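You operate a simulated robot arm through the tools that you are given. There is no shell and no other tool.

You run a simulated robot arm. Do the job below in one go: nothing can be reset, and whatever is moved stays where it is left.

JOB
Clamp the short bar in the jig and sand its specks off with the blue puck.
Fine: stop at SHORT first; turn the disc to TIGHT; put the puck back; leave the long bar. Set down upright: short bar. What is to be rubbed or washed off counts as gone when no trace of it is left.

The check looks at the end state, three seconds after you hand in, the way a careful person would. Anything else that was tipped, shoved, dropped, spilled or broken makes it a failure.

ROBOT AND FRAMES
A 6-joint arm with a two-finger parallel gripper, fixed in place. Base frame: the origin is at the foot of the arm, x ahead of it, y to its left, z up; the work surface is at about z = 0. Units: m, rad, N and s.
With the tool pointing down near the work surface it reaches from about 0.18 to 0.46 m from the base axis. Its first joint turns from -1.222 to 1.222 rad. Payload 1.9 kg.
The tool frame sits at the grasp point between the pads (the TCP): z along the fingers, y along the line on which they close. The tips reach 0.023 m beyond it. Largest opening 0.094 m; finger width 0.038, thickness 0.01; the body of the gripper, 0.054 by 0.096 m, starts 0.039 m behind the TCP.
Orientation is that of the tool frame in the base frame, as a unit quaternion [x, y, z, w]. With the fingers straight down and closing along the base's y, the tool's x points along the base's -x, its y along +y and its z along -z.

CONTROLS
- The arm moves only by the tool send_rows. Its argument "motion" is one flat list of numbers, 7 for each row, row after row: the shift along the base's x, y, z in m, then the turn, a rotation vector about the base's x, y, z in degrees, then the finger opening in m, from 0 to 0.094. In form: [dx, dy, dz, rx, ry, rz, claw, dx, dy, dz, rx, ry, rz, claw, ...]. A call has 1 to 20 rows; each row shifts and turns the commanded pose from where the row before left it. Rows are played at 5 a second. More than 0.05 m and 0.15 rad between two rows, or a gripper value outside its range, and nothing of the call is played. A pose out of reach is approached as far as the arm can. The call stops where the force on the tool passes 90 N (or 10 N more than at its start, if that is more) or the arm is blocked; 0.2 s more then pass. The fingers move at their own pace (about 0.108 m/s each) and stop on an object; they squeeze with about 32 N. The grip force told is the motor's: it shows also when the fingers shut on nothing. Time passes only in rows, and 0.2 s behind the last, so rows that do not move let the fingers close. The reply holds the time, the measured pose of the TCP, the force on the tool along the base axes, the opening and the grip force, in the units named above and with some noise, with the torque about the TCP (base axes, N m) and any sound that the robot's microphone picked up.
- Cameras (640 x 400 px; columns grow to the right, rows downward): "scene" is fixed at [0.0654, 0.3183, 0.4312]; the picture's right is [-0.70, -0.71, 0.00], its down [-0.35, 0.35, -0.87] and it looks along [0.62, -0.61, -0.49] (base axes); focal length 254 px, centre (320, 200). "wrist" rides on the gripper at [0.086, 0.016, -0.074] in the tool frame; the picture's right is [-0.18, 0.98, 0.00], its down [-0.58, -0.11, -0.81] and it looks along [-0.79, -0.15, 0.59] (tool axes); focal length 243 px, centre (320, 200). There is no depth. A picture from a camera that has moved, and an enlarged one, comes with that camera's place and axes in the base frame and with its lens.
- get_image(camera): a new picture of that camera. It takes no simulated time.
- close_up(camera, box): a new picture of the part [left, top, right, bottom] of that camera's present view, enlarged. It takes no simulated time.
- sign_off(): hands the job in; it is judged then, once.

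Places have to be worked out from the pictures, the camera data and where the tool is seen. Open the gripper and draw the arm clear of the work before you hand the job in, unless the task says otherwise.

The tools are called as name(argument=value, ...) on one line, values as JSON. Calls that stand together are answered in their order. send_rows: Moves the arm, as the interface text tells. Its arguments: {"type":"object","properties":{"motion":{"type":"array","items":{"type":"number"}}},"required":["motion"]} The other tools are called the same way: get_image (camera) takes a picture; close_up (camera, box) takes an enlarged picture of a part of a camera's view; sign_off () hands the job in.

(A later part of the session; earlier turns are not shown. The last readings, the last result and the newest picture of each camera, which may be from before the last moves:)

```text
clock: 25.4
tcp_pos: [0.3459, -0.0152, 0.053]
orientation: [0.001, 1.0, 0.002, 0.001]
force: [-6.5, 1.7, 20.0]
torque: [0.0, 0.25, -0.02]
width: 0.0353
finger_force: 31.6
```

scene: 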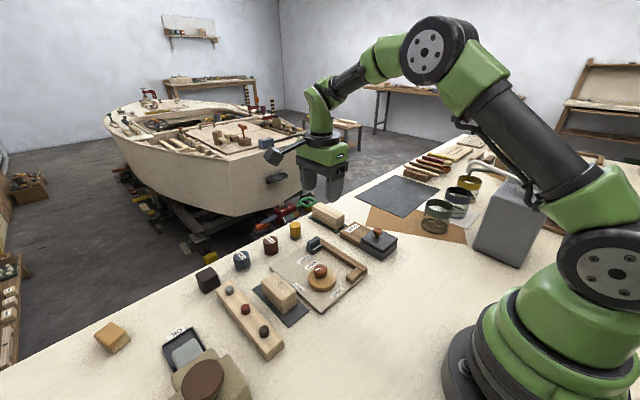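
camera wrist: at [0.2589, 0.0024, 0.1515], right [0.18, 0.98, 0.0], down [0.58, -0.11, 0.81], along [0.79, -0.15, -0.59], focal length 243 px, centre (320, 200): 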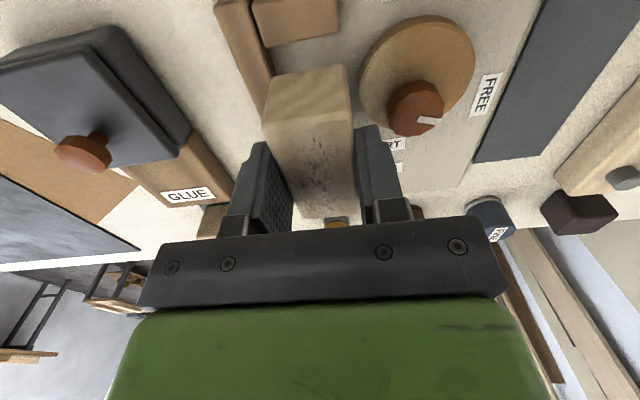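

There is 20 N of contact, with the bar bottom at plate height. I check that it rests flat before releasing.

close_up(camera="scene", box=[290, 230, 380, 290])

close_up(camera="wrist", box=[180, 0, 440, 200])

```text
6.67 times, centred on (335, 260) of scene
camera zoom: at [0.0653, 0.3183, 0.4312], right [-0.7, -0.71, 0.0], down [-0.35, 0.35, -0.87], along [0.62, -0.61, -0.49], focal length 1695 px, centre (220, -200)
```

zoom: 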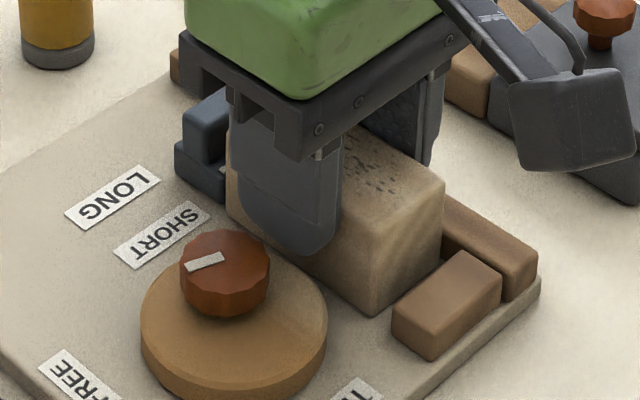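

```text
2.00 times, centred on (310, 100) of wrist
camera zoom: at [0.2593, 0.0013, 0.126], right [0.19, 0.98, 0.0], down [0.58, -0.11, 0.81], along [0.79, -0.15, -0.59], focal length 485 px, centre (340, 400)
```

zoom: 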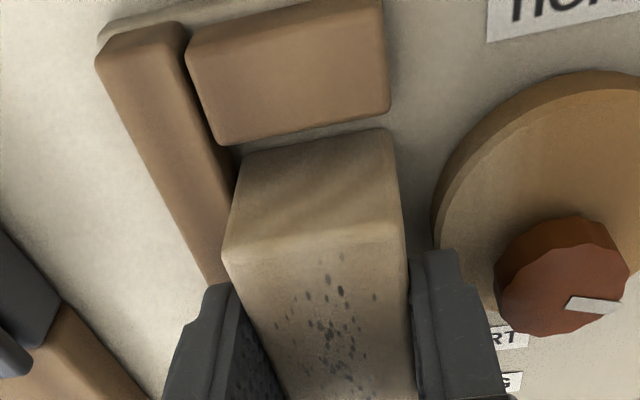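

The bar sits flat on the plate inside the bay. I ease the pressure and open slightly, keeping clear of the knob.

send_rows(motion=[0, 0, 0.0005, 0, 0, 0, 0.03, 0, 0, 0, 0, 0, 0, 0.043, 0, 0, 0, 0, 0, 0, 0.043, 0, 0, 0.01, 0, 0, 0, 0.043, 0, 0, 0.025, 0, 0, 0, 0.043, 0, 0, 0.03, 0, 0, 0, 0.043, 0, 0, 0, 0, 0, 0, 0.043])

close_up(camera="scene", box=[280, 220, 380, 300])

close_up(camera="wrist", box=[200, 0, 440, 150])

```text
clock: 27.0
tcp_pos: [0.3467, -0.0148, 0.1154]
orientation: [0.0, 1.0, 0.0, 0.0]
force: [1.0, -0.3, 0.7]
torque: [0.04, -0.02, 0.02]
width: 0.0428
finger_force: 0.1
```

```text
5.00 times, centred on (330, 260) of scene
camera zoom: at [0.0654, 0.3183, 0.4312], right [-0.7, -0.71, 0.0], down [-0.35, 0.35, -0.87], along [0.62, -0.61, -0.49], focal length 1272 px, centre (270, -100)
```

zoom: 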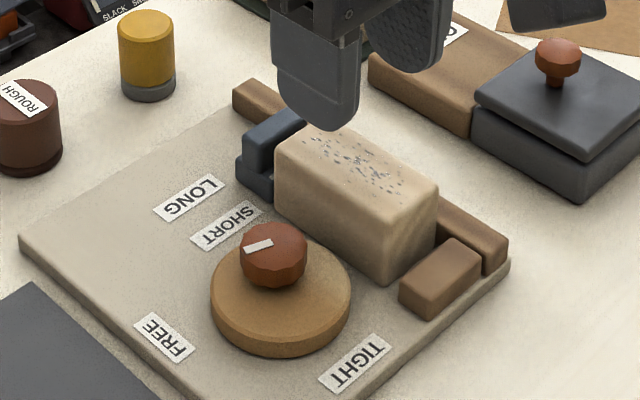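

```text
2.67 times, centred on (320, 75) of wrist
camera zoom: at [0.2587, 0.0021, 0.1901], right [0.18, 0.98, 0.0], down [0.58, -0.11, 0.81], along [0.79, -0.15, -0.59], focal length 647 px, centre (320, 533)
```

zoom: 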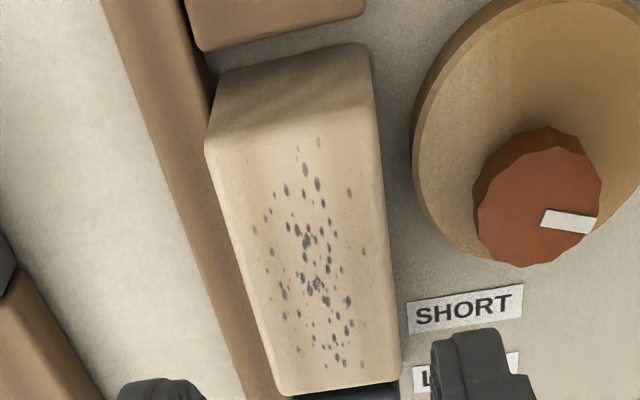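

The short bar is in the bay, upright, with its specks up. Now I move over the disc knob at about (0.345, 0.039), yawing −90° so that the turn toward TIGHT ends at yaw 0.

send_rows(motion=[0, 0.0045, 0, 0, 0, -7.5, 0.045, 0, 0.0045, 0, 0, 0, -7.5, 0.045, 0, 0.0045, 0, 0, 0, -7.5, 0.045, 0, 0.0045, 0, 0, 0, -7.5, 0.045, 0, 0.0045, 0, 0, 0, -7.5, 0.045, 0, 0.0045, 0, 0, 0, -7.5, 0.045, 0, 0.0045, 0, 0, 0, -7.5, 0.045, 0, 0.0045, 0, 0, 0, -7.5, 0.045, 0, 0.0045, 0, 0, 0, -7.5, 0.045, 0, 0.0045, 0, 0, 0, -7.5, 0.045, 0, 0.0045, 0, 0, 0, -7.5, 0.045, 0, 0.0045, 0, 0, 0, -7.5, 0.045, 0, 0, 0, 0, 0, 0, 0.045])

get_image(camera="wrist")

close_up(camera="wrist", box=[220, 0, 420, 125])

```text
clock: 29.8
tcp_pos: [0.3448, 0.0383, 0.1177]
orientation: [0.707, 0.707, 0.001, 0.001]
force: [0.4, 0.3, -0.2]
torque: [0.02, 0.0, 0.01]
width: 0.0452
finger_force: 0.2
```

```text
taken
camera wrist: at [0.3614, 0.1264, 0.1917], right [0.98, -0.19, 0.0], down [-0.11, -0.58, 0.81], along [-0.15, -0.79, -0.59], focal length 243 px, centre (320, 200)
```

wrist: 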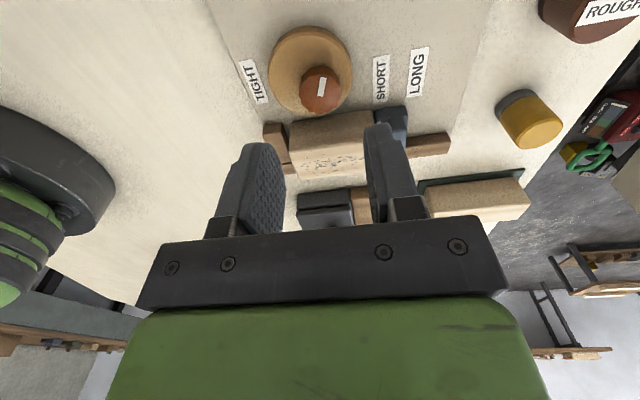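

```text
3.20 times, centred on (320, 62) of wrist
camera zoom: at [0.3614, 0.1264, 0.1917], right [0.98, -0.19, 0.0], down [-0.11, -0.58, 0.81], along [-0.15, -0.79, -0.59], focal length 776 px, centre (320, 640)
```

zoom: 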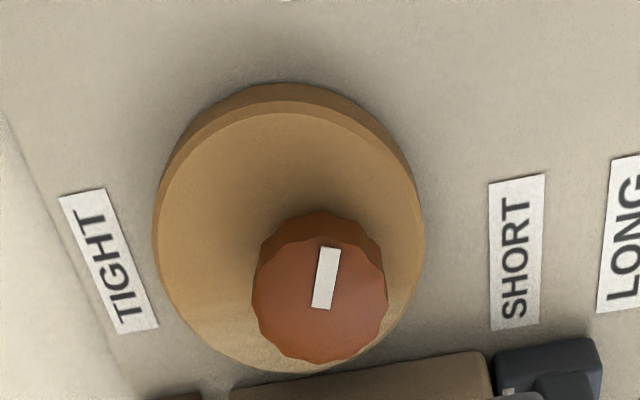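

The mark currently points at about 68–70°, matching FREE, while TIGHT lies at about 179°. So the disc needs roughly +110° counter-clockwise. I yaw another −20° so the turn ends at yaw 0, and descend around the knob.

send_rows(motion=[0, 0, 0, 0, 0, -7, 0.044, 0, 0, 0, 0, 0, -7, 0.044, 0, 0, 0, 0, 0, -6, 0.044, 0, 0, -0.025, 0, 0, 0, 0.044, 0, 0, -0.025, 0, 0, 0, 0.044, 0, 0, -0.013, 0, 0, 0, 0.044, 0, 0, 0, 0, 0, 0, 0.044])

get_image(camera="wrist")

close_up(camera="scene", box=[280, 220, 380, 300])

```text
clock: 31.4
tcp_pos: [0.3458, 0.0388, 0.0527]
orientation: [0.82, 0.573, 0.0, 0.001]
force: [0.4, -0.2, 0.2]
torque: [-0.01, 0.0, 0.03]
width: 0.0437
finger_force: 0.0
```

```text
taken
camera wrist: at [0.391, 0.1158, 0.1277], right [0.86, -0.51, 0.0], down [-0.3, -0.51, 0.81], along [-0.41, -0.69, -0.59], focal length 243 px, centre (320, 200)
```

wrist: 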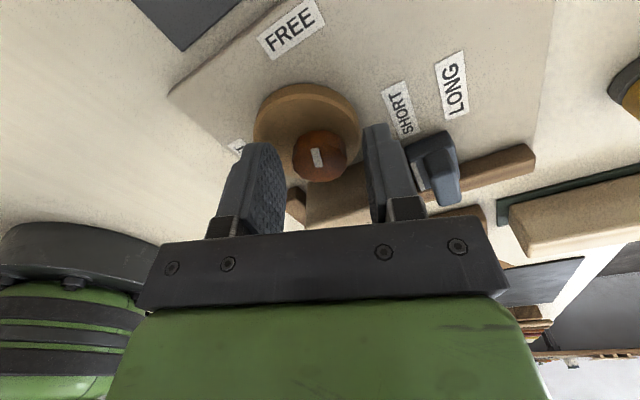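

```text
5.00 times, centred on (330, 260) of scene
camera zoom: at [0.0654, 0.3183, 0.4312], right [-0.7, -0.71, 0.0], down [-0.35, 0.35, -0.87], along [0.62, -0.61, -0.49], focal length 1272 px, centre (270, -100)
```

zoom: 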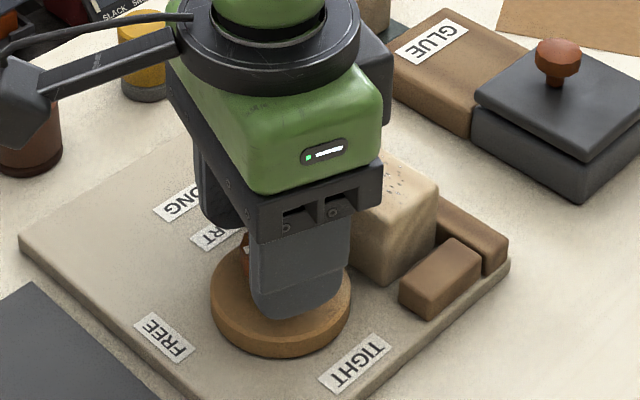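

The knob is centred between the fingers. I descend 5 mm more and close on it.

send_rows(motion=[0, 0, -0.005, 0, 0, 0, 0.044, 0, 0, 0, 0, 0, 0, 0.022, 0, 0, 0, 0, 0, 0, 0.022, 0, 0, 0, 0, 0, 0, 0.022])

```text
clock: 32.4
tcp_pos: [0.3456, 0.0394, 0.0481]
orientation: [0.82, 0.573, 0.0, 0.0]
force: [-7.6, 1.8, 11.3]
torque: [-0.07, 0.15, -0.03]
width: 0.0269
finger_force: 45.3
```

Gripped, at a width of 0.027 m. I begin turning counter-clockwise, first about 56°, and check.

send_rows(motion=[-0.0004, 0, 0.0006, 0, 0, 7, 0.022, 0, 0, 0, 0, 0, 7, 0.022, 0, 0, 0, 0, 0, 7, 0.022, 0, 0, 0, 0, 0, 7, 0.022, 0, 0, 0, 0, 0, 7, 0.022, 0, 0, 0, 0, 0, 7, 0.022, 0, 0, 0, 0, 0, 7, 0.022, 0, 0, 0, 0, 0, 7, 0.022, 0, 0, 0, 0, 0, 0, 0.022])

get_image(camera="wrist")

close_up(camera="scene", box=[280, 220, 380, 300])

```text
clock: 34.4
tcp_pos: [0.344, 0.038, 0.0493]
orientation: [0.454, 0.891, 0.001, 0.0]
force: [9.0, 11.9, -36.5]
torque: [-0.23, -0.44, 0.06]
width: 0.0274
finger_force: 45.4
```

```text
taken
camera wrist: at [0.3063, 0.1189, 0.1238], right [0.9, 0.43, 0.0], down [0.25, -0.53, 0.81], along [0.35, -0.73, -0.59], focal length 243 px, centre (320, 200)
```

wrist: 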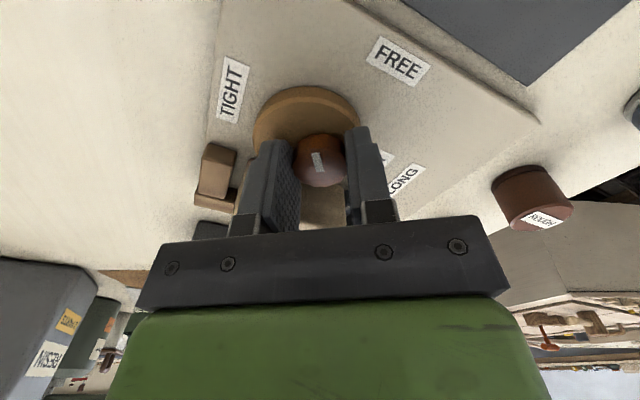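

```text
5.00 times, centred on (330, 260) of scene
camera zoom: at [0.0655, 0.3183, 0.4312], right [-0.7, -0.71, 0.0], down [-0.35, 0.35, -0.87], along [0.62, -0.61, -0.49], focal length 1272 px, centre (270, -100)
```

zoom: 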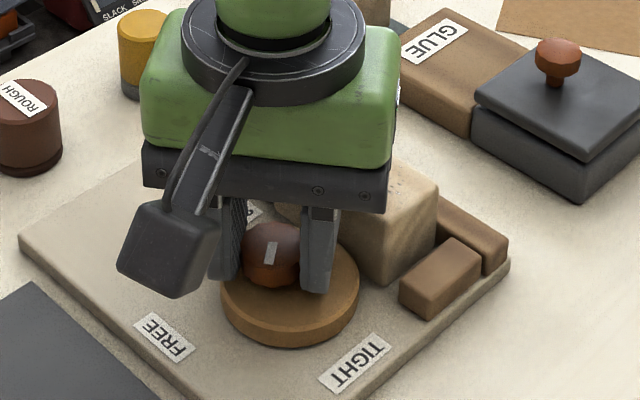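

The disc follows the turn smoothly. I continue the remaining 54°, easing the vertical pull and watching the torque.

send_rows(motion=[0.0005, 0, -0.0012, 0, 0, 7, 0.022, 0, 0, 0, 0, 0, 7, 0.022, 0, 0, 0, 0, 0, 7, 0.022, 0, 0, 0, 0, 0, 7, 0.022, 0, 0, 0, 0, 0, 6, 0.022, 0, 0, 0, 0, 0, 0, 0.022])

get_image(camera="wrist")

close_up(camera="scene", box=[280, 220, 380, 300])

```text
clock: 35.8
tcp_pos: [0.3446, 0.0372, 0.0479]
orientation: [0.175, 0.985, 0.0, -0.002]
force: [-28.8, -10.2, 39.0]
torque: [-0.21, 0.5, -0.03]
width: 0.0271
finger_force: 45.1
```

```text
taken
camera wrist: at [0.2688, 0.0835, 0.1233], right [0.51, 0.86, 0.0], down [0.51, -0.3, 0.8], along [0.69, -0.41, -0.59], focal length 243 px, centre (320, 200)
```

wrist: 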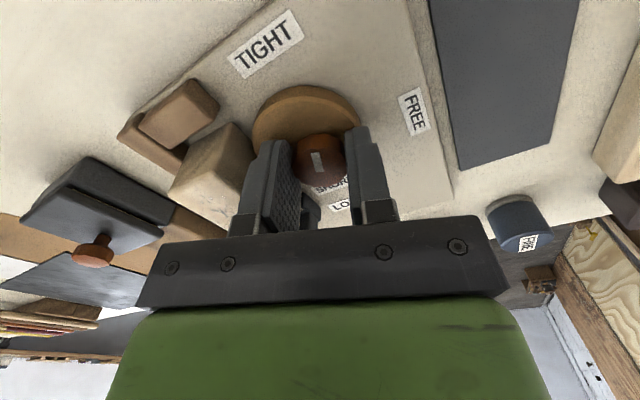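

```text
5.00 times, centred on (330, 260) of scene
camera zoom: at [0.0653, 0.3183, 0.4312], right [-0.7, -0.71, 0.0], down [-0.35, 0.35, -0.87], along [0.62, -0.61, -0.49], focal length 1272 px, centre (270, -100)
```

zoom: 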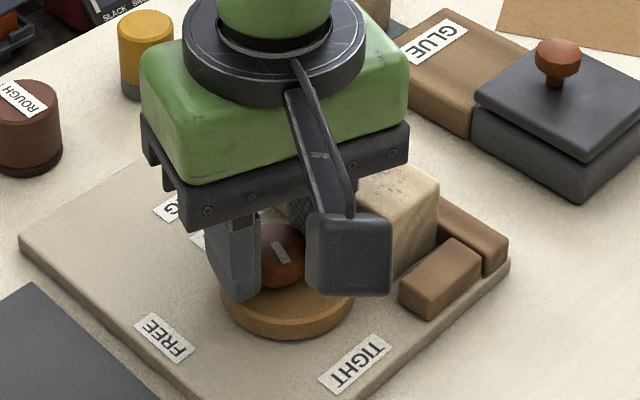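

It has turned 90° so far. I make the remaining 20° and rebalance the vertical force.

send_rows(motion=[-0.0004, 0, 0.0006, 0, 0, 5, 0.022, 0, 0, 0, 0, 0, 5, 0.022, 0, 0, 0, 0, 0, 5, 0.022, 0, 0, 0, 0, 0, 5, 0.022, 0, 0, 0, 0, 0, 0, 0.022])

get_image(camera="wrist")

close_up(camera="scene", box=[280, 220, 380, 300])

```text
clock: 37.0
tcp_pos: [0.3443, 0.0372, 0.0479]
orientation: [0.0, 1.0, 0.0, -0.001]
force: [-22.3, -42.9, 13.5]
torque: [-0.58, 0.28, -0.05]
width: 0.0271
finger_force: 44.9
```

```text
taken
camera wrist: at [0.2579, 0.0546, 0.1232], right [0.18, 0.98, 0.0], down [0.58, -0.11, 0.8], along [0.79, -0.15, -0.59], focal length 243 px, centre (320, 200)
```

wrist: 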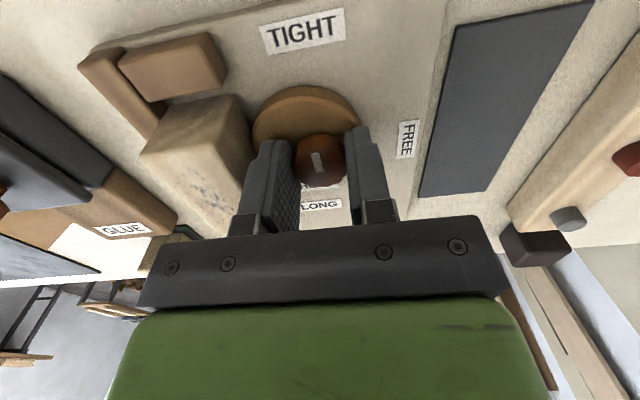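

```text
5.00 times, centred on (330, 260) of scene
camera zoom: at [0.0654, 0.3183, 0.4312], right [-0.7, -0.71, 0.0], down [-0.35, 0.35, -0.87], along [0.62, -0.61, -0.49], focal length 1272 px, centre (270, -100)
```

zoom: 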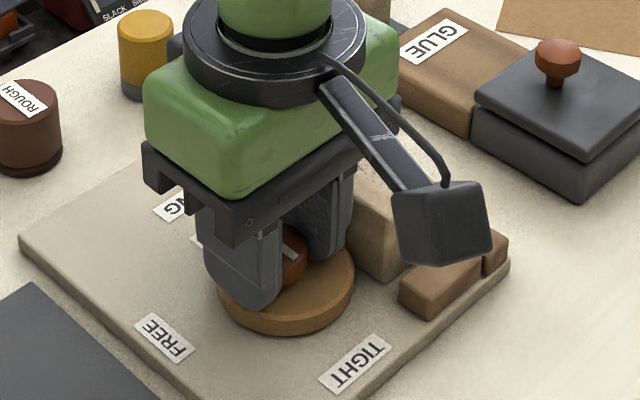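

close_up(camera="wrist", box=[220, 0, 420, 220])

close_up(camera="scene", box=[300, 240, 360, 290])

```text
1.82 times, centred on (320, 110) of wrist
camera zoom: at [0.2579, 0.0546, 0.1232], right [0.18, 0.98, 0.0], down [0.58, -0.11, 0.8], along [0.79, -0.15, -0.59], focal length 441 px, centre (320, 364)
```

zoom: 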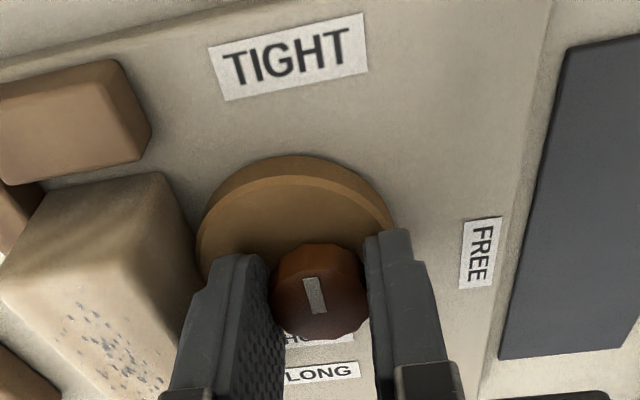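

```text
8.00 times, centred on (330, 265) of scene
camera zoom: at [0.0654, 0.3183, 0.4312], right [-0.7, -0.71, 0.0], down [-0.35, 0.35, -0.87], along [0.62, -0.61, -0.49], focal length 2034 px, centre (240, -320)
```

zoom: 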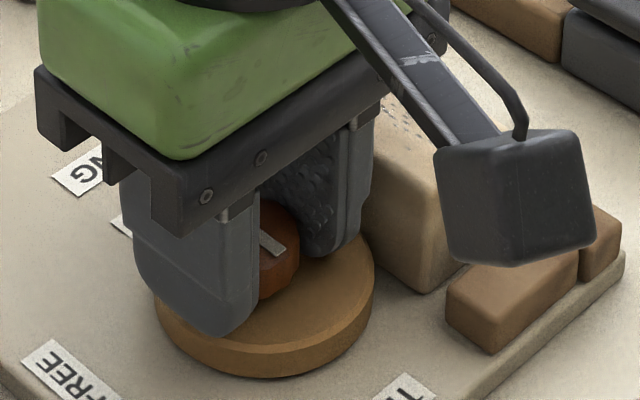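

The mark now points at about 177°, right at TIGHT. I release the knob carefully, rise, and inspect.

send_rows(motion=[0, 0, 0, 0, 0, 0, 0.036, 0, 0, 0, 0, 0, 0, 0.036, 0, 0, 0.012, 0, 0, 0, 0.036, 0, 0, 0.03, 0, 0, 0, 0.036, 0, 0, 0.03, 0, 0, 0, 0.036, 0, 0, 0, 0, 0, 0, 0.036])

close_up(camera="wrist", box=[180, 0, 420, 150])

close_up(camera="scene", box=[280, 220, 380, 300])

```text
clock: 38.4
tcp_pos: [0.3452, 0.0387, 0.1208]
orientation: [0.0, 1.0, -0.001, 0.0]
force: [-1.0, 0.6, 0.3]
torque: [0.01, -0.02, -0.04]
width: 0.036
finger_force: 0.0
```

```text
2.67 times, centred on (300, 75) of wrist
camera zoom: at [0.2578, 0.0557, 0.1953], right [0.18, 0.98, 0.0], down [0.58, -0.11, 0.81], along [0.79, -0.15, -0.59], focal length 647 px, centre (373, 533)
```

zoom: 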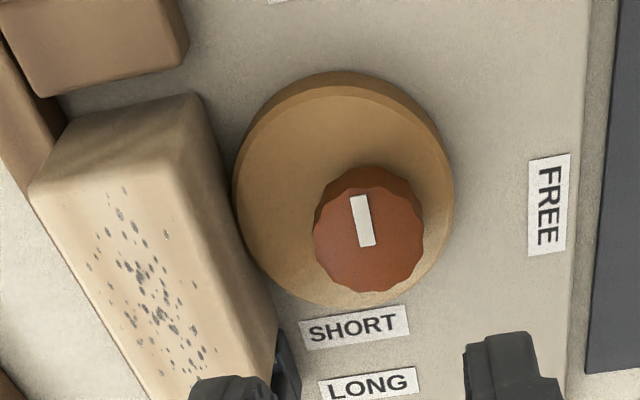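

```text
5.00 times, centred on (330, 260) of scene
camera zoom: at [0.0654, 0.3183, 0.4312], right [-0.7, -0.71, 0.0], down [-0.35, 0.35, -0.87], along [0.62, -0.61, -0.49], focal length 1272 px, centre (270, -100)
```

zoom: 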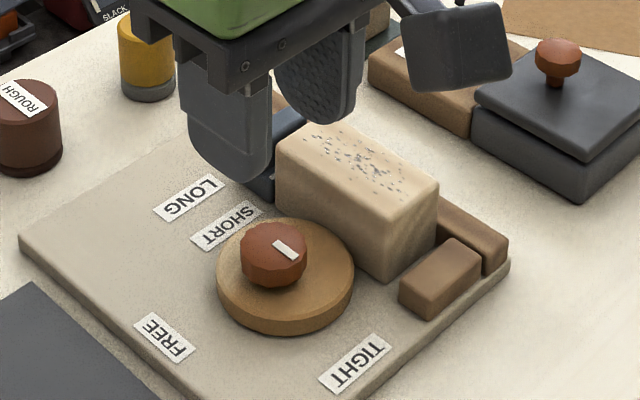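

The mark points at TIGHT and the disc bears on the bar, which rests against the fence. Next is the FINE puck at about (0.506, 0.136). It is beyond the straight-down reach, so I approach with the fingers tilted outward by about 30°.

send_rows(motion=[0.02, 0.0195, 0.008, 0, -6, 0, 0.06, 0.02, 0.0195, 0.008, 0, -6, 0, 0.06, 0.02, 0.0195, 0.008, 0, -6, 0, 0.06, 0.02, 0.0195, 0.008, 0, -6, 0, 0.06, 0.02, 0.0195, 0, 0, -6, 0, 0.06, 0, 0, 0, 0, 0, 0, 0.06])

get_image(camera="wrist")

get_image(camera="scene")

```text
clock: 39.8
tcp_pos: [0.4459, 0.1362, 0.1538]
orientation: [0.0, 0.966, 0.0, 0.26]
force: [0.5, 0.3, 1.3]
torque: [0.02, -0.02, -0.02]
width: 0.0604
finger_force: 0.0
```

```text
taken
camera wrist: at [0.3334, 0.1536, 0.1745], right [0.16, 0.98, 0.09], down [0.1, -0.11, 0.99], along [0.98, -0.15, -0.11], focal length 243 px, centre (320, 200)
```

wrist: 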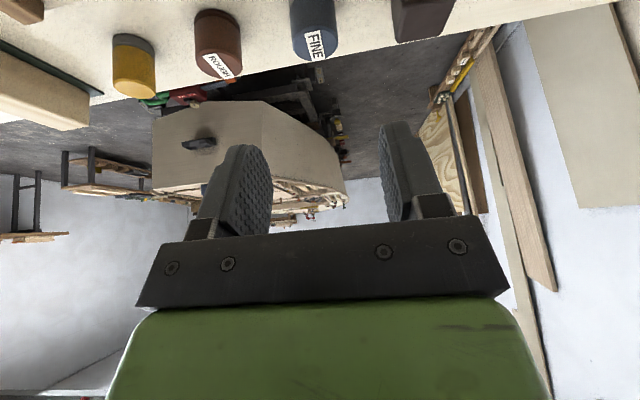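

```text
taken
```

scene: 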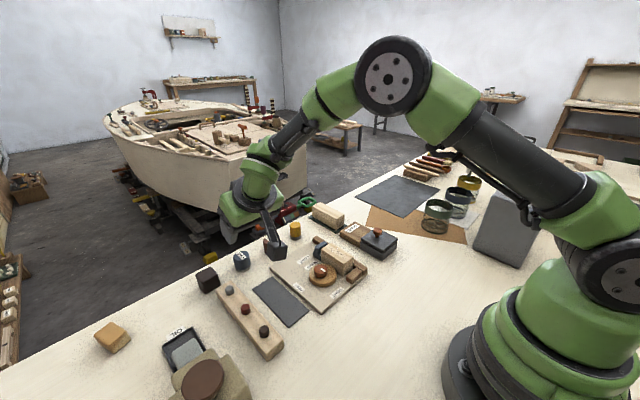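

The arm reaches well in this tilt. I zoom in on the FINE puck to refine its position.

close_up(camera="wrist", box=[180, 0, 460, 110])

close_up(camera="scene", box=[190, 230, 300, 310])

```text
2.29 times, centred on (320, 55) of wrist
camera zoom: at [0.3334, 0.1536, 0.1745], right [0.16, 0.98, 0.09], down [0.1, -0.11, 0.99], along [0.98, -0.15, -0.11], focal length 555 px, centre (320, 531)
```

zoom: 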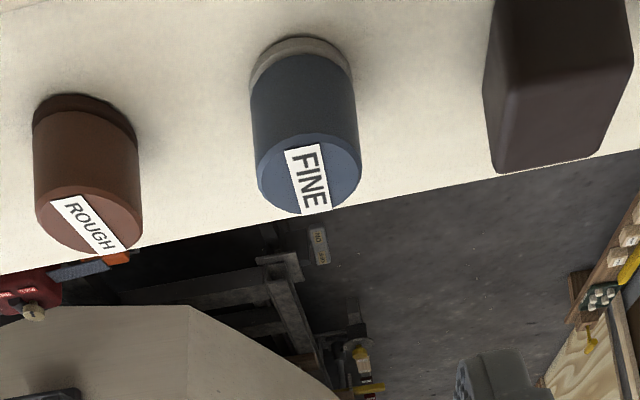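

```text
5.00 times, centred on (245, 270) of scene
camera zoom: at [0.0654, 0.3183, 0.4312], right [-0.7, -0.71, 0.0], down [-0.35, 0.35, -0.87], along [0.62, -0.61, -0.49], focal length 1272 px, centre (695, -150)
```

zoom: 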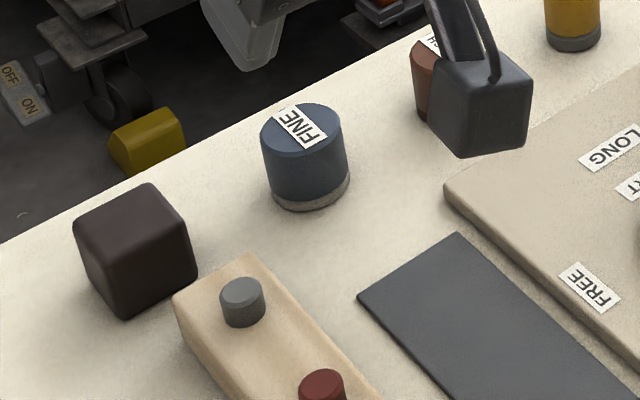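

The FINE puck refines to about (0.503, 0.136), with a diameter of about 0.036 and a height of about 0.035. I move over it with the tips still above its top.

send_rows(motion=[0.0193, 0, -0.02, 0, 0, 0, 0.06, 0.0193, 0, -0.02, 0, 0, 0, 0.06, 0.0193, 0, -0.03, 0, 0, 0, 0.06, 0, 0, 0, 0, 0, 0, 0.06])

get_image(camera="wrist")

close_up(camera="scene", box=[180, 210, 320, 310])

```text
clock: 40.8
tcp_pos: [0.503, 0.1365, 0.0823]
orientation: [0.0, 0.966, 0.001, 0.258]
force: [0.7, -0.9, -0.3]
torque: [0.0, -0.01, -0.01]
width: 0.0601
finger_force: 0.0
```

```text
taken
camera wrist: at [0.3911, 0.1535, 0.1034], right [0.16, 0.98, 0.09], down [0.1, -0.11, 0.99], along [0.98, -0.15, -0.12], focal length 243 px, centre (320, 200)
```

wrist: 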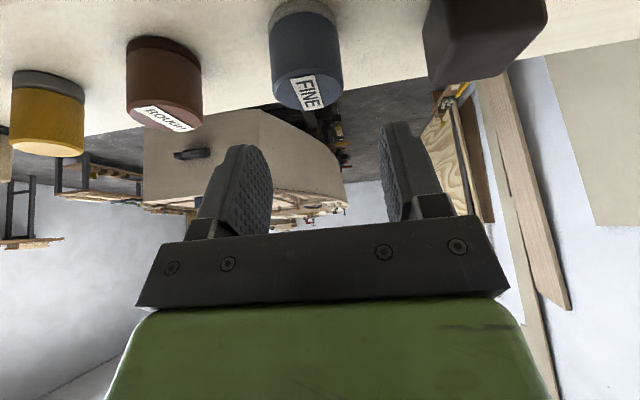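

```text
4.00 times, centred on (250, 260) of scene
camera zoom: at [0.0654, 0.3183, 0.4312], right [-0.7, -0.71, 0.0], down [-0.35, 0.35, -0.87], along [0.62, -0.61, -0.49], focal length 1017 px, centre (600, -40)
```

zoom: 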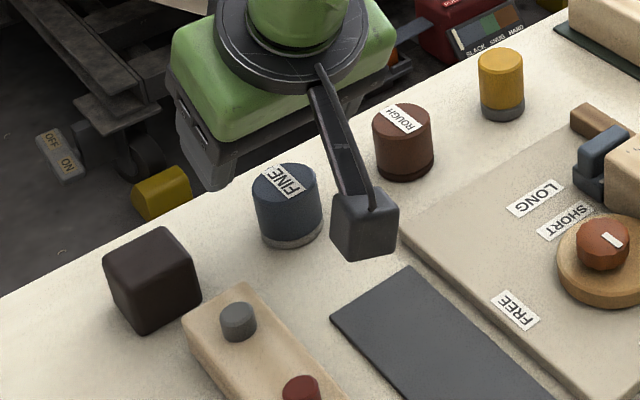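

The puck centre reads (0.501, 0.136). I descend onto it so that the TCP is just above its top, which keeps the tilted tips about 8 mm off the table.

send_rows(motion=[-0.002, 0, -0.012, 0, 0, 0, 0.06, 0, 0, -0.012, 0, 0, 0, 0.06, 0, 0, -0.012, 0, 0, 0, 0.06, 0, 0, -0.008, 0, 0, 0, 0.06, 0, 0, 0, 0, 0, 0, 0.06])

get_image(camera="wrist")

close_up(camera="scene", box=[180, 210, 320, 310])

```text
clock: 42.0
tcp_pos: [0.5015, 0.1355, 0.0391]
orientation: [0.0, 0.966, 0.0, 0.259]
force: [0.1, -0.3, 0.3]
torque: [0.04, -0.01, 0.03]
width: 0.06
finger_force: 0.1
```

```text
taken
camera wrist: at [0.3889, 0.1522, 0.0604], right [0.16, 0.98, 0.09], down [0.1, -0.11, 0.99], along [0.98, -0.15, -0.12], focal length 243 px, centre (320, 200)
```

wrist: 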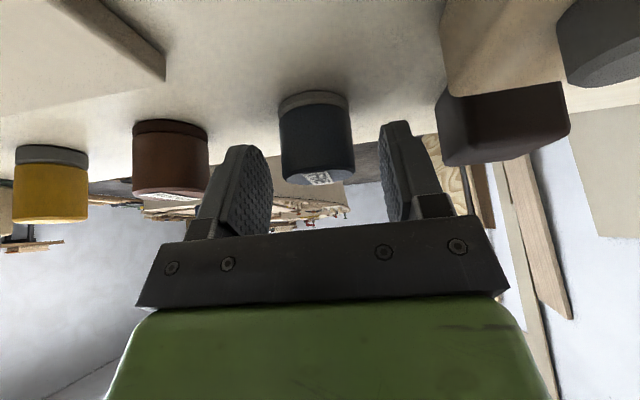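

```text
4.00 times, centred on (250, 260) of scene
camera zoom: at [0.0654, 0.3183, 0.4312], right [-0.7, -0.71, 0.0], down [-0.35, 0.35, -0.87], along [0.62, -0.61, -0.49], focal length 1017 px, centre (600, -40)
```

zoom: 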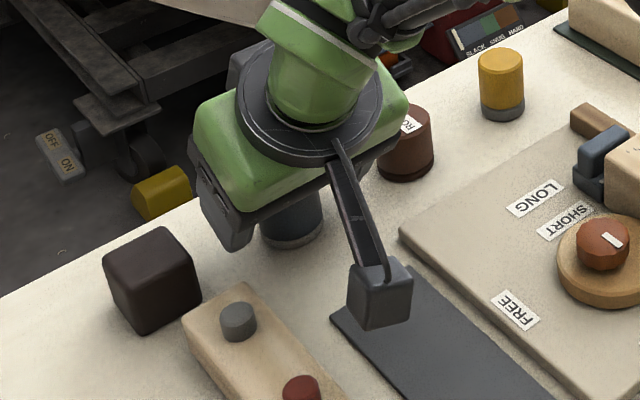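

The puck sits between the fingers about 1.3 mm off centre toward −y. I correct that, drop 2 mm and close.

send_rows(motion=[0, -0.0013, -0.002, 0, 0, 0, 0.06, 0, 0, 0, 0, 0, 0, 0.028, 0, 0, 0, 0, 0, 0, 0.028, 0, 0, 0, 0, 0, 0, 0.028])

get_image(camera="wrist")

```text
clock: 43.0
tcp_pos: [0.5011, 0.1345, 0.0366]
orientation: [-0.001, 0.966, 0.001, 0.259]
force: [0.3, 0.3, 0.3]
torque: [-0.01, 0.02, 0.03]
width: 0.0347
finger_force: 31.4
```

```text
taken
camera wrist: at [0.389, 0.151, 0.0582], right [0.16, 0.98, 0.09], down [0.1, -0.11, 0.99], along [0.98, -0.15, -0.12], focal length 243 px, centre (320, 200)
```

wrist: 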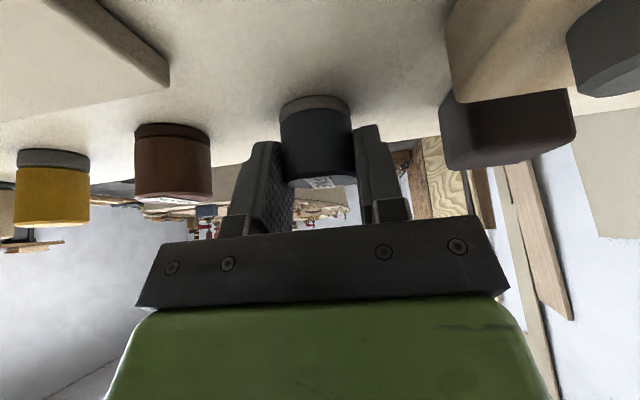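

The puck is gripped at 0.0347 m width. I lift it straight up and carry it over to the clamped bar.

send_rows(motion=[0, 0, 0.015, 0, 0, 0, 0.028, 0, 0, 0.035, 0, 0, 0, 0.028, 0, 0, 0.045, 0, 0, 0, 0.028, -0.026, -0.02525, 0, 0, 0, 0, 0.028, -0.026, -0.02525, 0, 0, 0, 0, 0.028, -0.026, -0.02525, 0, 0, 0, 0, 0.028, -0.026, -0.02525, 0, 0, 0, 0, 0.028, -0.026, -0.02525, 0, 0, 0, 0, 0.028, -0.026, -0.02525, 0, 0, 0, 0, 0.028, 0, 0, 0, 0, 0, 0, 0.028])

get_image(camera="wrist")

close_up(camera="scene", box=[270, 190, 390, 300])

```text
clock: 45.2
tcp_pos: [0.3792, 0.0195, 0.1306]
orientation: [0.001, 0.97, -0.007, 0.242]
force: [1.3, -0.5, -0.3]
torque: [0.0, -0.01, 0.01]
width: 0.0344
finger_force: 32.4
out of reach, approached as far as the arm can: row 7, 8, 9
```

```text
taken
camera wrist: at [0.2675, 0.0368, 0.1552], right [0.17, 0.98, 0.07], down [0.13, -0.1, 0.99], along [0.98, -0.15, -0.15], focal length 243 px, centre (320, 200)
```

wrist: 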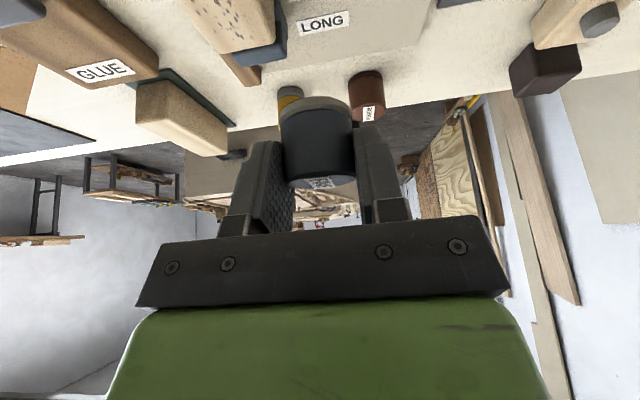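

```text
3.64 times, centred on (330, 245) of scene
camera zoom: at [0.0654, 0.3183, 0.4312], right [-0.7, -0.71, 0.0], down [-0.35, 0.35, -0.87], along [0.62, -0.61, -0.49], focal length 925 px, centre (284, 36)
```

zoom: 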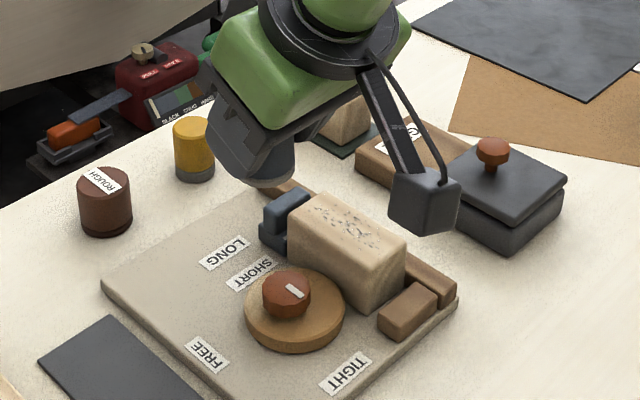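

The 30° outward tilt is not reachable this close in. I test a smaller tilt of about 20° over the bar, still in the air.

send_rows(motion=[0, 0, 0, 0, 5, 0, 0.028, 0, 0, 0, 0, 5, 0, 0.028, 0, 0, 0, 0, 0, 0, 0.028])

```text
clock: 46.0
tcp_pos: [0.3793, 0.017, 0.1309]
orientation: [0.001, 0.972, -0.003, 0.237]
force: [0.9, 0.3, -0.1]
torque: [-0.02, 0.0, -0.01]
width: 0.0348
finger_force: 31.6
out of reach, approached as far as the arm can: row 2
```

The arm barely moved, so it seems to be at a wrist limit. I back out toward +x, untilt there, and then come in.

send_rows(motion=[0.02, 0.01, 0.01, 0, 3, 0, 0.028, 0.02, 0.01, 0.01, 0, 3, 0, 0.028, 0, 0, 0, 0, 4, 0, 0.028, 0, 0, 0, 0, 0, 0, 0.028])

get_image(camera="scene")

```text
clock: 47.0
tcp_pos: [0.3822, 0.0161, 0.1305]
orientation: [0.002, 0.971, -0.01, 0.238]
force: [-0.3, -0.7, -0.4]
torque: [-0.03, 0.0, 0.0]
width: 0.0349
finger_force: 32.3
out of reach, approached as far as the arm can: row 1, 2, 3
```

```text
taken
```

scene: 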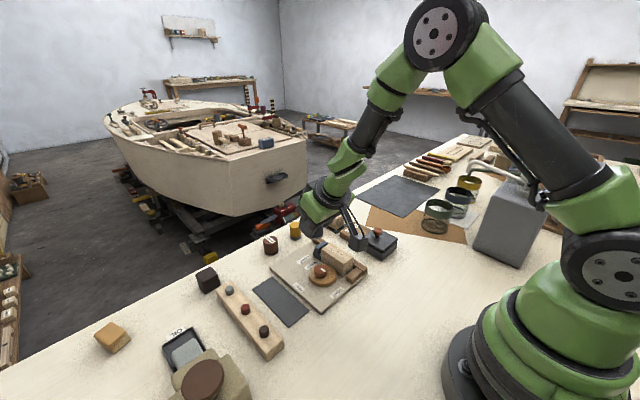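

The forearm and tool have become straight, which is a wrist singularity. I retrace the incoming path outward to bring the wrist back to a bent configuration.

send_rows(motion=[0.02, 0.02, 0, 0, 0, 0, 0.028, 0.02, 0.02, 0, 0, 0, 0, 0.028, 0.01, 0.01, 0, 0, 0, 0, 0.028, 0, 0, 0, 0, 0, 0, 0.028])

```text
clock: 48.0
tcp_pos: [0.4067, 0.0362, 0.1309]
orientation: [0.002, 0.971, -0.009, 0.238]
force: [0.4, -0.4, -0.7]
torque: [-0.03, -0.01, -0.02]
width: 0.0348
finger_force: 31.9
out of reach, approached as far as the arm can: row 1, 2
```

send_rows(motion=[0.01, 0.01, 0, 0, 0, 0, 0.028, 0.01, 0.01, 0, 0, 0, 0, 0.028, 0.01, 0.01, 0, 0, 0, 0, 0.028, 0, 0, 0, 0, 0, 0, 0.028])

```text
clock: 49.0
tcp_pos: [0.4373, 0.0682, 0.1316]
orientation: [0.003, 0.971, -0.01, 0.238]
force: [-0.3, -0.1, -0.4]
torque: [0.02, -0.02, 0.02]
width: 0.0348
finger_force: 32.2
```

The arm moves freely again. Now I untilt in small steps here.

send_rows(motion=[0, 0, 0.005, 0, 3, 0, 0.028, 0, 0, 0.005, 0, 3, 0, 0.028, 0, 0, 0, 0, 3, 0, 0.028, 0, 0, 0, 0, 0, 0, 0.028])

```text
clock: 50.0
tcp_pos: [0.4365, 0.0676, 0.1421]
orientation: [0.001, 0.987, -0.009, 0.161]
force: [-0.2, 0.4, -0.8]
torque: [-0.01, 0.0, 0.0]
width: 0.0346
finger_force: 31.9
```

The tilt is now 18.5°. I test whether the bar location is reachable with this tilt, still in the air.

send_rows(motion=[-0.018, -0.017, 0, 0, 0, 0, 0.028, -0.018, -0.017, 0, 0, 0, 0, 0.028, -0.018, -0.017, 0, 0, 0, 0, 0.028, 0, 0, 0, 0, 0, 0, 0.028])

```text
clock: 51.0
tcp_pos: [0.3835, 0.0166, 0.1418]
orientation: [0.002, 0.987, -0.011, 0.161]
force: [0.2, 0.3, -0.6]
torque: [-0.02, 0.04, 0.02]
width: 0.0349
finger_force: 31.3
```

send_rows(motion=[-0.012, -0.011, -0.005, 0, 0, 0, 0.028, -0.012, -0.011, -0.005, 0, 0, 0, 0.028, -0.012, -0.011, -0.005, 0, 0, 0, 0.028, 0, 0, 0, 0, 0, 0, 0.028])

get_image(camera="scene")

```text
clock: 52.0
tcp_pos: [0.346, -0.016, 0.1277]
orientation: [0.002, 0.987, -0.009, 0.16]
force: [-1.0, 0.6, 0.1]
torque: [0.0, 0.01, -0.01]
width: 0.0345
finger_force: 32.1
```

```text
taken
```

scene: 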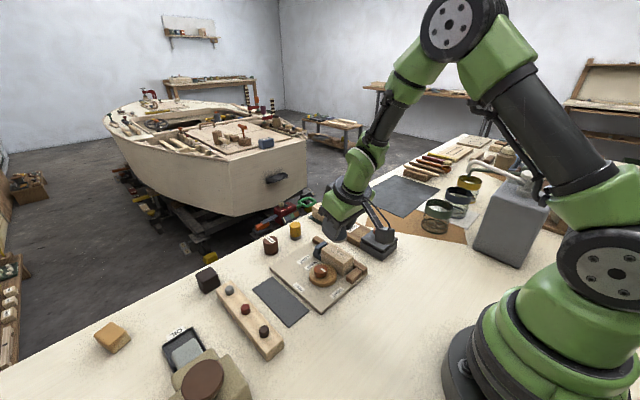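

The bar centre is reachable at this tilt. I test the near end of the sanding sweep in the air, since the arm is close to straight here.

send_rows(motion=[-0.008, 0, -0.008, 0, 0, 0, 0.028, -0.008, 0, -0.008, 0, 0, 0, 0.028, -0.008, 0, -0.005, 0, 0, 0, 0.028, 0, 0, 0, 0, 0, 0, 0.028])

```text
clock: 53.0
tcp_pos: [0.322, -0.0161, 0.1043]
orientation: [0.002, 0.987, -0.011, 0.16]
force: [0.7, 0.1, -0.3]
torque: [0.04, -0.02, -0.01]
width: 0.0345
finger_force: 31.4
```

The whole sweep range works at about 18.5°. Now I check whether the puck's home spot is also reachable at this tilt, returning over it in the air and correcting the small roll error.

send_rows(motion=[0.005, 0, 0.018, 0, 0, 0, 0.028, 0.01, 0.005, 0.018, 0, 0, 0, 0.028, 0.025, 0.02, 0, 1.2, 0, 0.4, 0.028, 0.025, 0.02, 0, 0, 0, 0, 0.028, 0.025, 0.02, 0, 0, 0, 0, 0.028, 0.025, 0.02, 0, 0, 0, 0, 0.028, 0.02, 0.022, 0, 0, 0, 0, 0.028, 0.02, 0.022, -0.01, 0, 0, 0, 0.028, 0.024, 0.022, -0.02, 0, 0, 0, 0.028, 0, 0, 0, 0, 0, 0, 0.028])

```text
clock: 55.2
tcp_pos: [0.4941, 0.1353, 0.106]
orientation: [0.0, 0.987, 0.001, 0.16]
force: [-0.2, 0.1, 0.5]
torque: [-0.01, 0.04, -0.03]
width: 0.0347
finger_force: 32.2
out of reach, approached as far as the arm can: row 1, 9
```

At z≈0.106 the reach ends at x≈0.494. Lower down the reach should be larger, so I descend to z≈0.06 and try again.

send_rows(motion=[0, 0, -0.02, 0, 0, 0, 0.028, 0, 0, -0.025, 0, 0, 0, 0.028, 0.004, 0, 0, 0, 0, 0, 0.028, 0.003, 0, 0, 0, 0, 0, 0.028, 0, 0, 0, 0, 0, 0, 0.028])

```text
clock: 56.4
tcp_pos: [0.4924, 0.1343, 0.0613]
orientation: [0.0, 0.987, 0.0, 0.16]
force: [0.4, -0.3, -1.5]
torque: [0.0, -0.03, 0.01]
width: 0.0346
finger_force: 31.8
out of reach, approached as far as the arm can: row 3
```

The reach is about 9 mm short at 18.5°. I try 22° of tilt.

send_rows(motion=[0, 0, 0, 0, -3.5, 0, 0.028, 0.004, 0, 0, 0, 0, 0, 0.028, 0.004, 0, 0, 0, 0, 0, 0.028, 0, 0, 0, 0, 0, 0, 0.028])

```text
clock: 57.4
tcp_pos: [0.5007, 0.1334, 0.064]
orientation: [0.0, 0.981, 0.001, 0.192]
force: [-0.1, -1.1, -0.3]
torque: [0.0, 0.0, -0.01]
width: 0.0347
finger_force: 31.8
out of reach, approached as far as the arm can: row 3
```

At 22° the home spot is only just reachable, and that is too steep for the near end of the bar. Instead I will set the puck briefly on the now-empty dark mat at about (0.41, 0.13) and regrasp it with the tool vertical. First I restore the 30° tilt and move over the mat.

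send_rows(motion=[0, 0, 0.01, 0, -4, 0, 0.028, -0.01, 0, 0.005, 0, -3.9, 0, 0.028, -0.02, 0, 0, 0, 0, 0, 0.028, -0.02, 0, 0, 0, 0, 0, 0.028, -0.02, -0.001, 0, 0, 0, 0, 0.028, -0.015, -0.002, 0, 0, 0, 0, 0.028, 0, 0, 0, 0, 0, 0, 0.028])

get_image(camera="wrist")

close_up(camera="scene", box=[190, 200, 350, 320])

```text
clock: 59.0
tcp_pos: [0.4169, 0.1303, 0.0774]
orientation: [0.0, 0.966, 0.001, 0.258]
force: [0.8, -0.4, -0.7]
torque: [0.0, 0.01, -0.02]
width: 0.0345
finger_force: 32.2
```

```text
taken
camera wrist: at [0.3041, 0.1474, 0.0996], right [0.16, 0.98, 0.09], down [0.1, -0.11, 0.99], along [0.98, -0.15, -0.12], focal length 243 px, centre (320, 200)
```

wrist: 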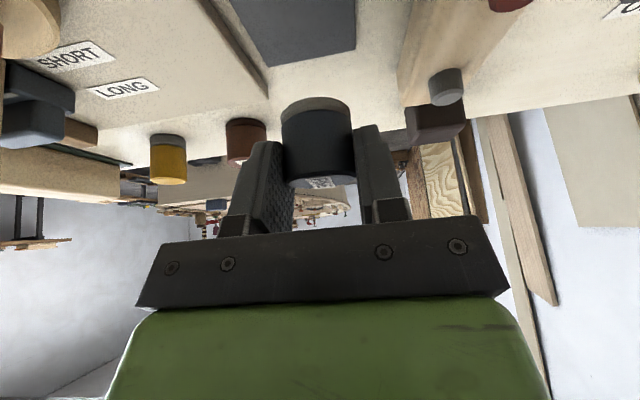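

```text
3.33 times, centred on (270, 260) of scene
camera zoom: at [0.0654, 0.3183, 0.4312], right [-0.7, -0.71, 0.0], down [-0.35, 0.35, -0.87], along [0.62, -0.61, -0.49], focal length 848 px, centre (487, 0)
```

zoom: 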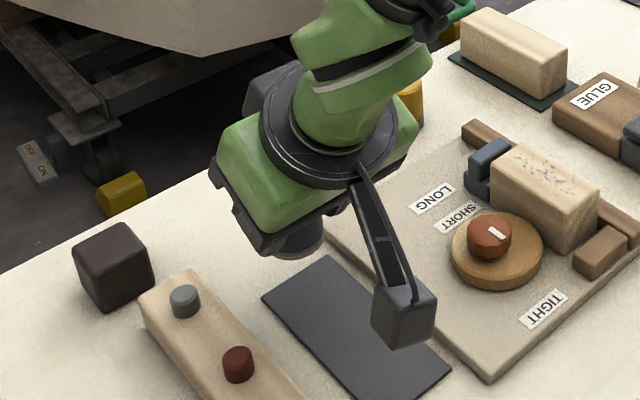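

The orientation is restored and the puck is still upright in the grip. I move 8 mm in, so it is fully over the mat, and lower it gently.

send_rows(motion=[-0.008, 0, -0.01, 0, 0, 0, 0.028, 0, 0, -0.015, 0, 0, 0, 0.028, 0, 0, -0.01, 0, 0, 0, 0.028, 0, 0, -0.001, 0, 0, 0, 0.028, 0, 0, -0.001, 0, 0, 0, 0.028, 0, 0, 0, 0, 0, 0, 0.028])

```text
clock: 60.4
tcp_pos: [0.4072, 0.131, 0.0402]
orientation: [-0.001, 0.966, 0.0, 0.258]
force: [0.0, 0.3, -0.8]
torque: [0.0, -0.01, 0.0]
width: 0.0348
finger_force: 32.5
```

send_rows(motion=[0, 0, -0.001, 0, 0, 0, 0.028, 0, 0, -0.001, 0, 0, 0, 0.028, 0, 0, 0, 0, 0, 0, 0.028])

get_image(camera="wrist")

```text
clock: 61.2
tcp_pos: [0.4084, 0.1299, 0.0394]
orientation: [0.001, 0.966, 0.001, 0.26]
force: [-4.5, -5.4, 18.9]
torque: [-0.2, -0.04, -0.03]
width: 0.0346
finger_force: 31.9
```

```text
taken
camera wrist: at [0.2962, 0.1472, 0.0607], right [0.16, 0.98, 0.09], down [0.1, -0.11, 0.99], along [0.98, -0.15, -0.12], focal length 243 px, centre (320, 200)
```

wrist: 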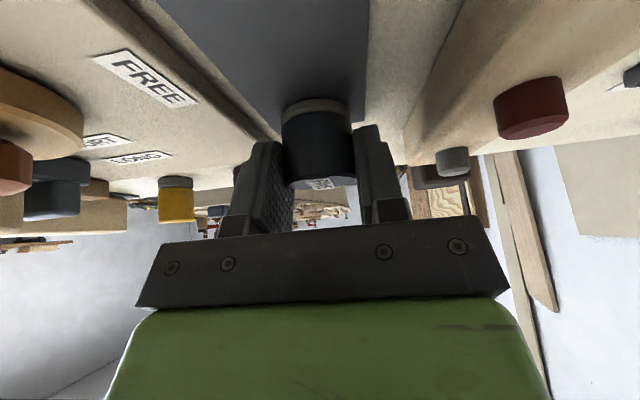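

The puck is resting on the mat, with 19 N of contact. I release it, lift clear, and bring the tool vertical above it.

send_rows(motion=[0, 0, 0.0005, 0, 0, 0, 0.05, 0, 0, 0, 0, 0, 0, 0.058, 0, 0, 0.015, 0, 0, 0, 0.058, 0, 0, 0.03, 0, 0, 0, 0.058, 0, 0, 0.03, 0, 0, 0, 0.058, 0, 0, 0, 0, 6, 0, 0.058, 0, 0, 0, 0, 6, 0, 0.058, 0, 0, 0, 0, 6, 0, 0.058, 0, 0, 0, 0, 6, 0, 0.058, 0, 0, 0, 0, 6, 0, 0.058, 0, 0, 0, 0, 0, 0, 0.058])

get_image(camera="wrist")

close_up(camera="scene", box=[190, 210, 350, 330])

```text
clock: 63.6
tcp_pos: [0.4078, 0.129, 0.1137]
orientation: [0.001, 1.0, 0.001, -0.002]
force: [0.2, 0.0, 0.2]
torque: [0.01, 0.01, -0.01]
width: 0.0582
finger_force: 0.0
```

```text
taken
camera wrist: at [0.3215, 0.1467, 0.1896], right [0.18, 0.98, 0.0], down [0.58, -0.11, 0.8], along [0.79, -0.15, -0.59], focal length 243 px, centre (320, 200)
```

wrist: 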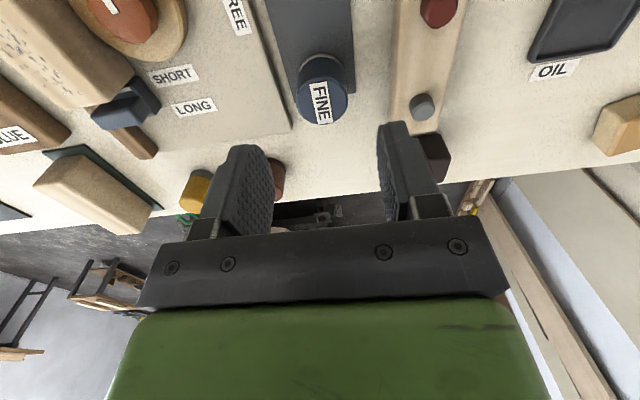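

```text
3.33 times, centred on (270, 270) of scene
camera zoom: at [0.0654, 0.3183, 0.4312], right [-0.7, -0.71, 0.0], down [-0.35, 0.35, -0.87], along [0.62, -0.61, -0.49], focal length 848 px, centre (487, -33)
```

zoom: 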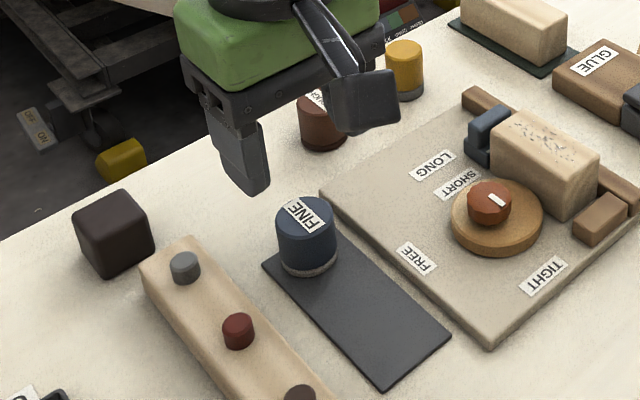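

close_up(camera="wrist", box=[260, 30, 380, 140])

```text
3.64 times, centred on (320, 85) of wrist
camera zoom: at [0.3215, 0.1467, 0.1896], right [0.18, 0.98, 0.0], down [0.58, -0.11, 0.8], along [0.79, -0.15, -0.59], focal length 882 px, centre (320, 618)
```

zoom: 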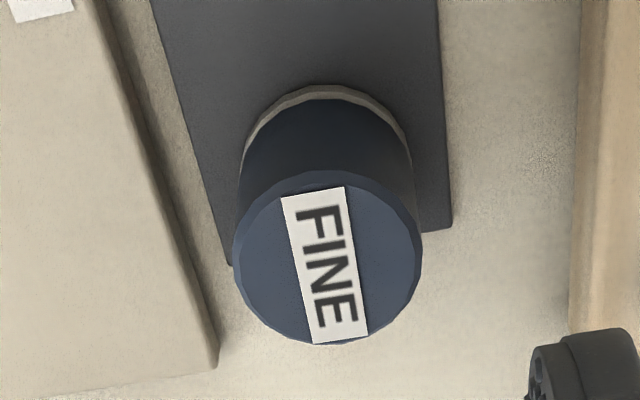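

The puck stands upright on the mat at about (0.411, 0.131). I descend vertically on it with a narrow opening to stay clear of the jig plate, then grip.

send_rows(motion=[0.003, 0.0005, -0.025, 0, 0, 0, 0.047, 0, 0, -0.025, 0, 0, 0, 0.047, 0, 0, -0.02, 0, 0, 0, 0.047, 0, 0, -0.008, 0, 0, 0, 0.047, 0, 0, 0, 0, 0, 0, 0.047])

get_image(camera="wrist")

```text
clock: 64.8
tcp_pos: [0.4108, 0.1312, 0.0363]
orientation: [-0.001, 1.0, 0.001, 0.0]
force: [0.4, -0.4, 0.4]
torque: [0.04, -0.02, 0.01]
width: 0.047
finger_force: 0.0
```

```text
taken
camera wrist: at [0.3239, 0.1478, 0.1114], right [0.18, 0.98, 0.0], down [0.58, -0.11, 0.81], along [0.79, -0.15, -0.59], focal length 243 px, centre (320, 200)
```

wrist: 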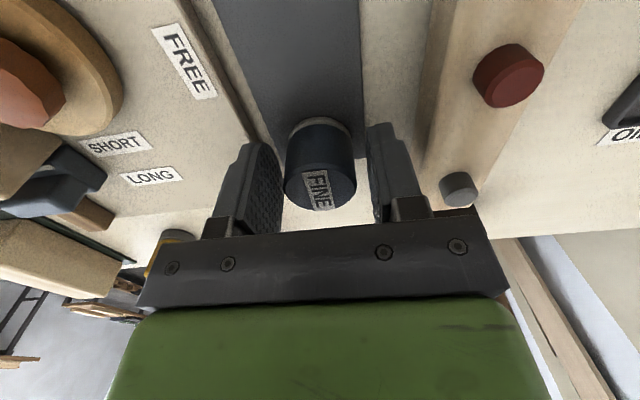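

The puck is centred between the pads. I close.

send_rows(motion=[0, 0, -0.001, 0, 0, 0, 0.028, 0, 0, 0, 0, 0, 0, 0.028, 0, 0, 0, 0, 0, 0, 0.028])

```text
clock: 65.6
tcp_pos: [0.4114, 0.1324, 0.0361]
orientation: [0.0, 1.0, 0.001, 0.001]
force: [-6.5, -5.9, 17.4]
torque: [-0.19, 0.18, 0.0]
width: 0.0346
finger_force: 31.5
```

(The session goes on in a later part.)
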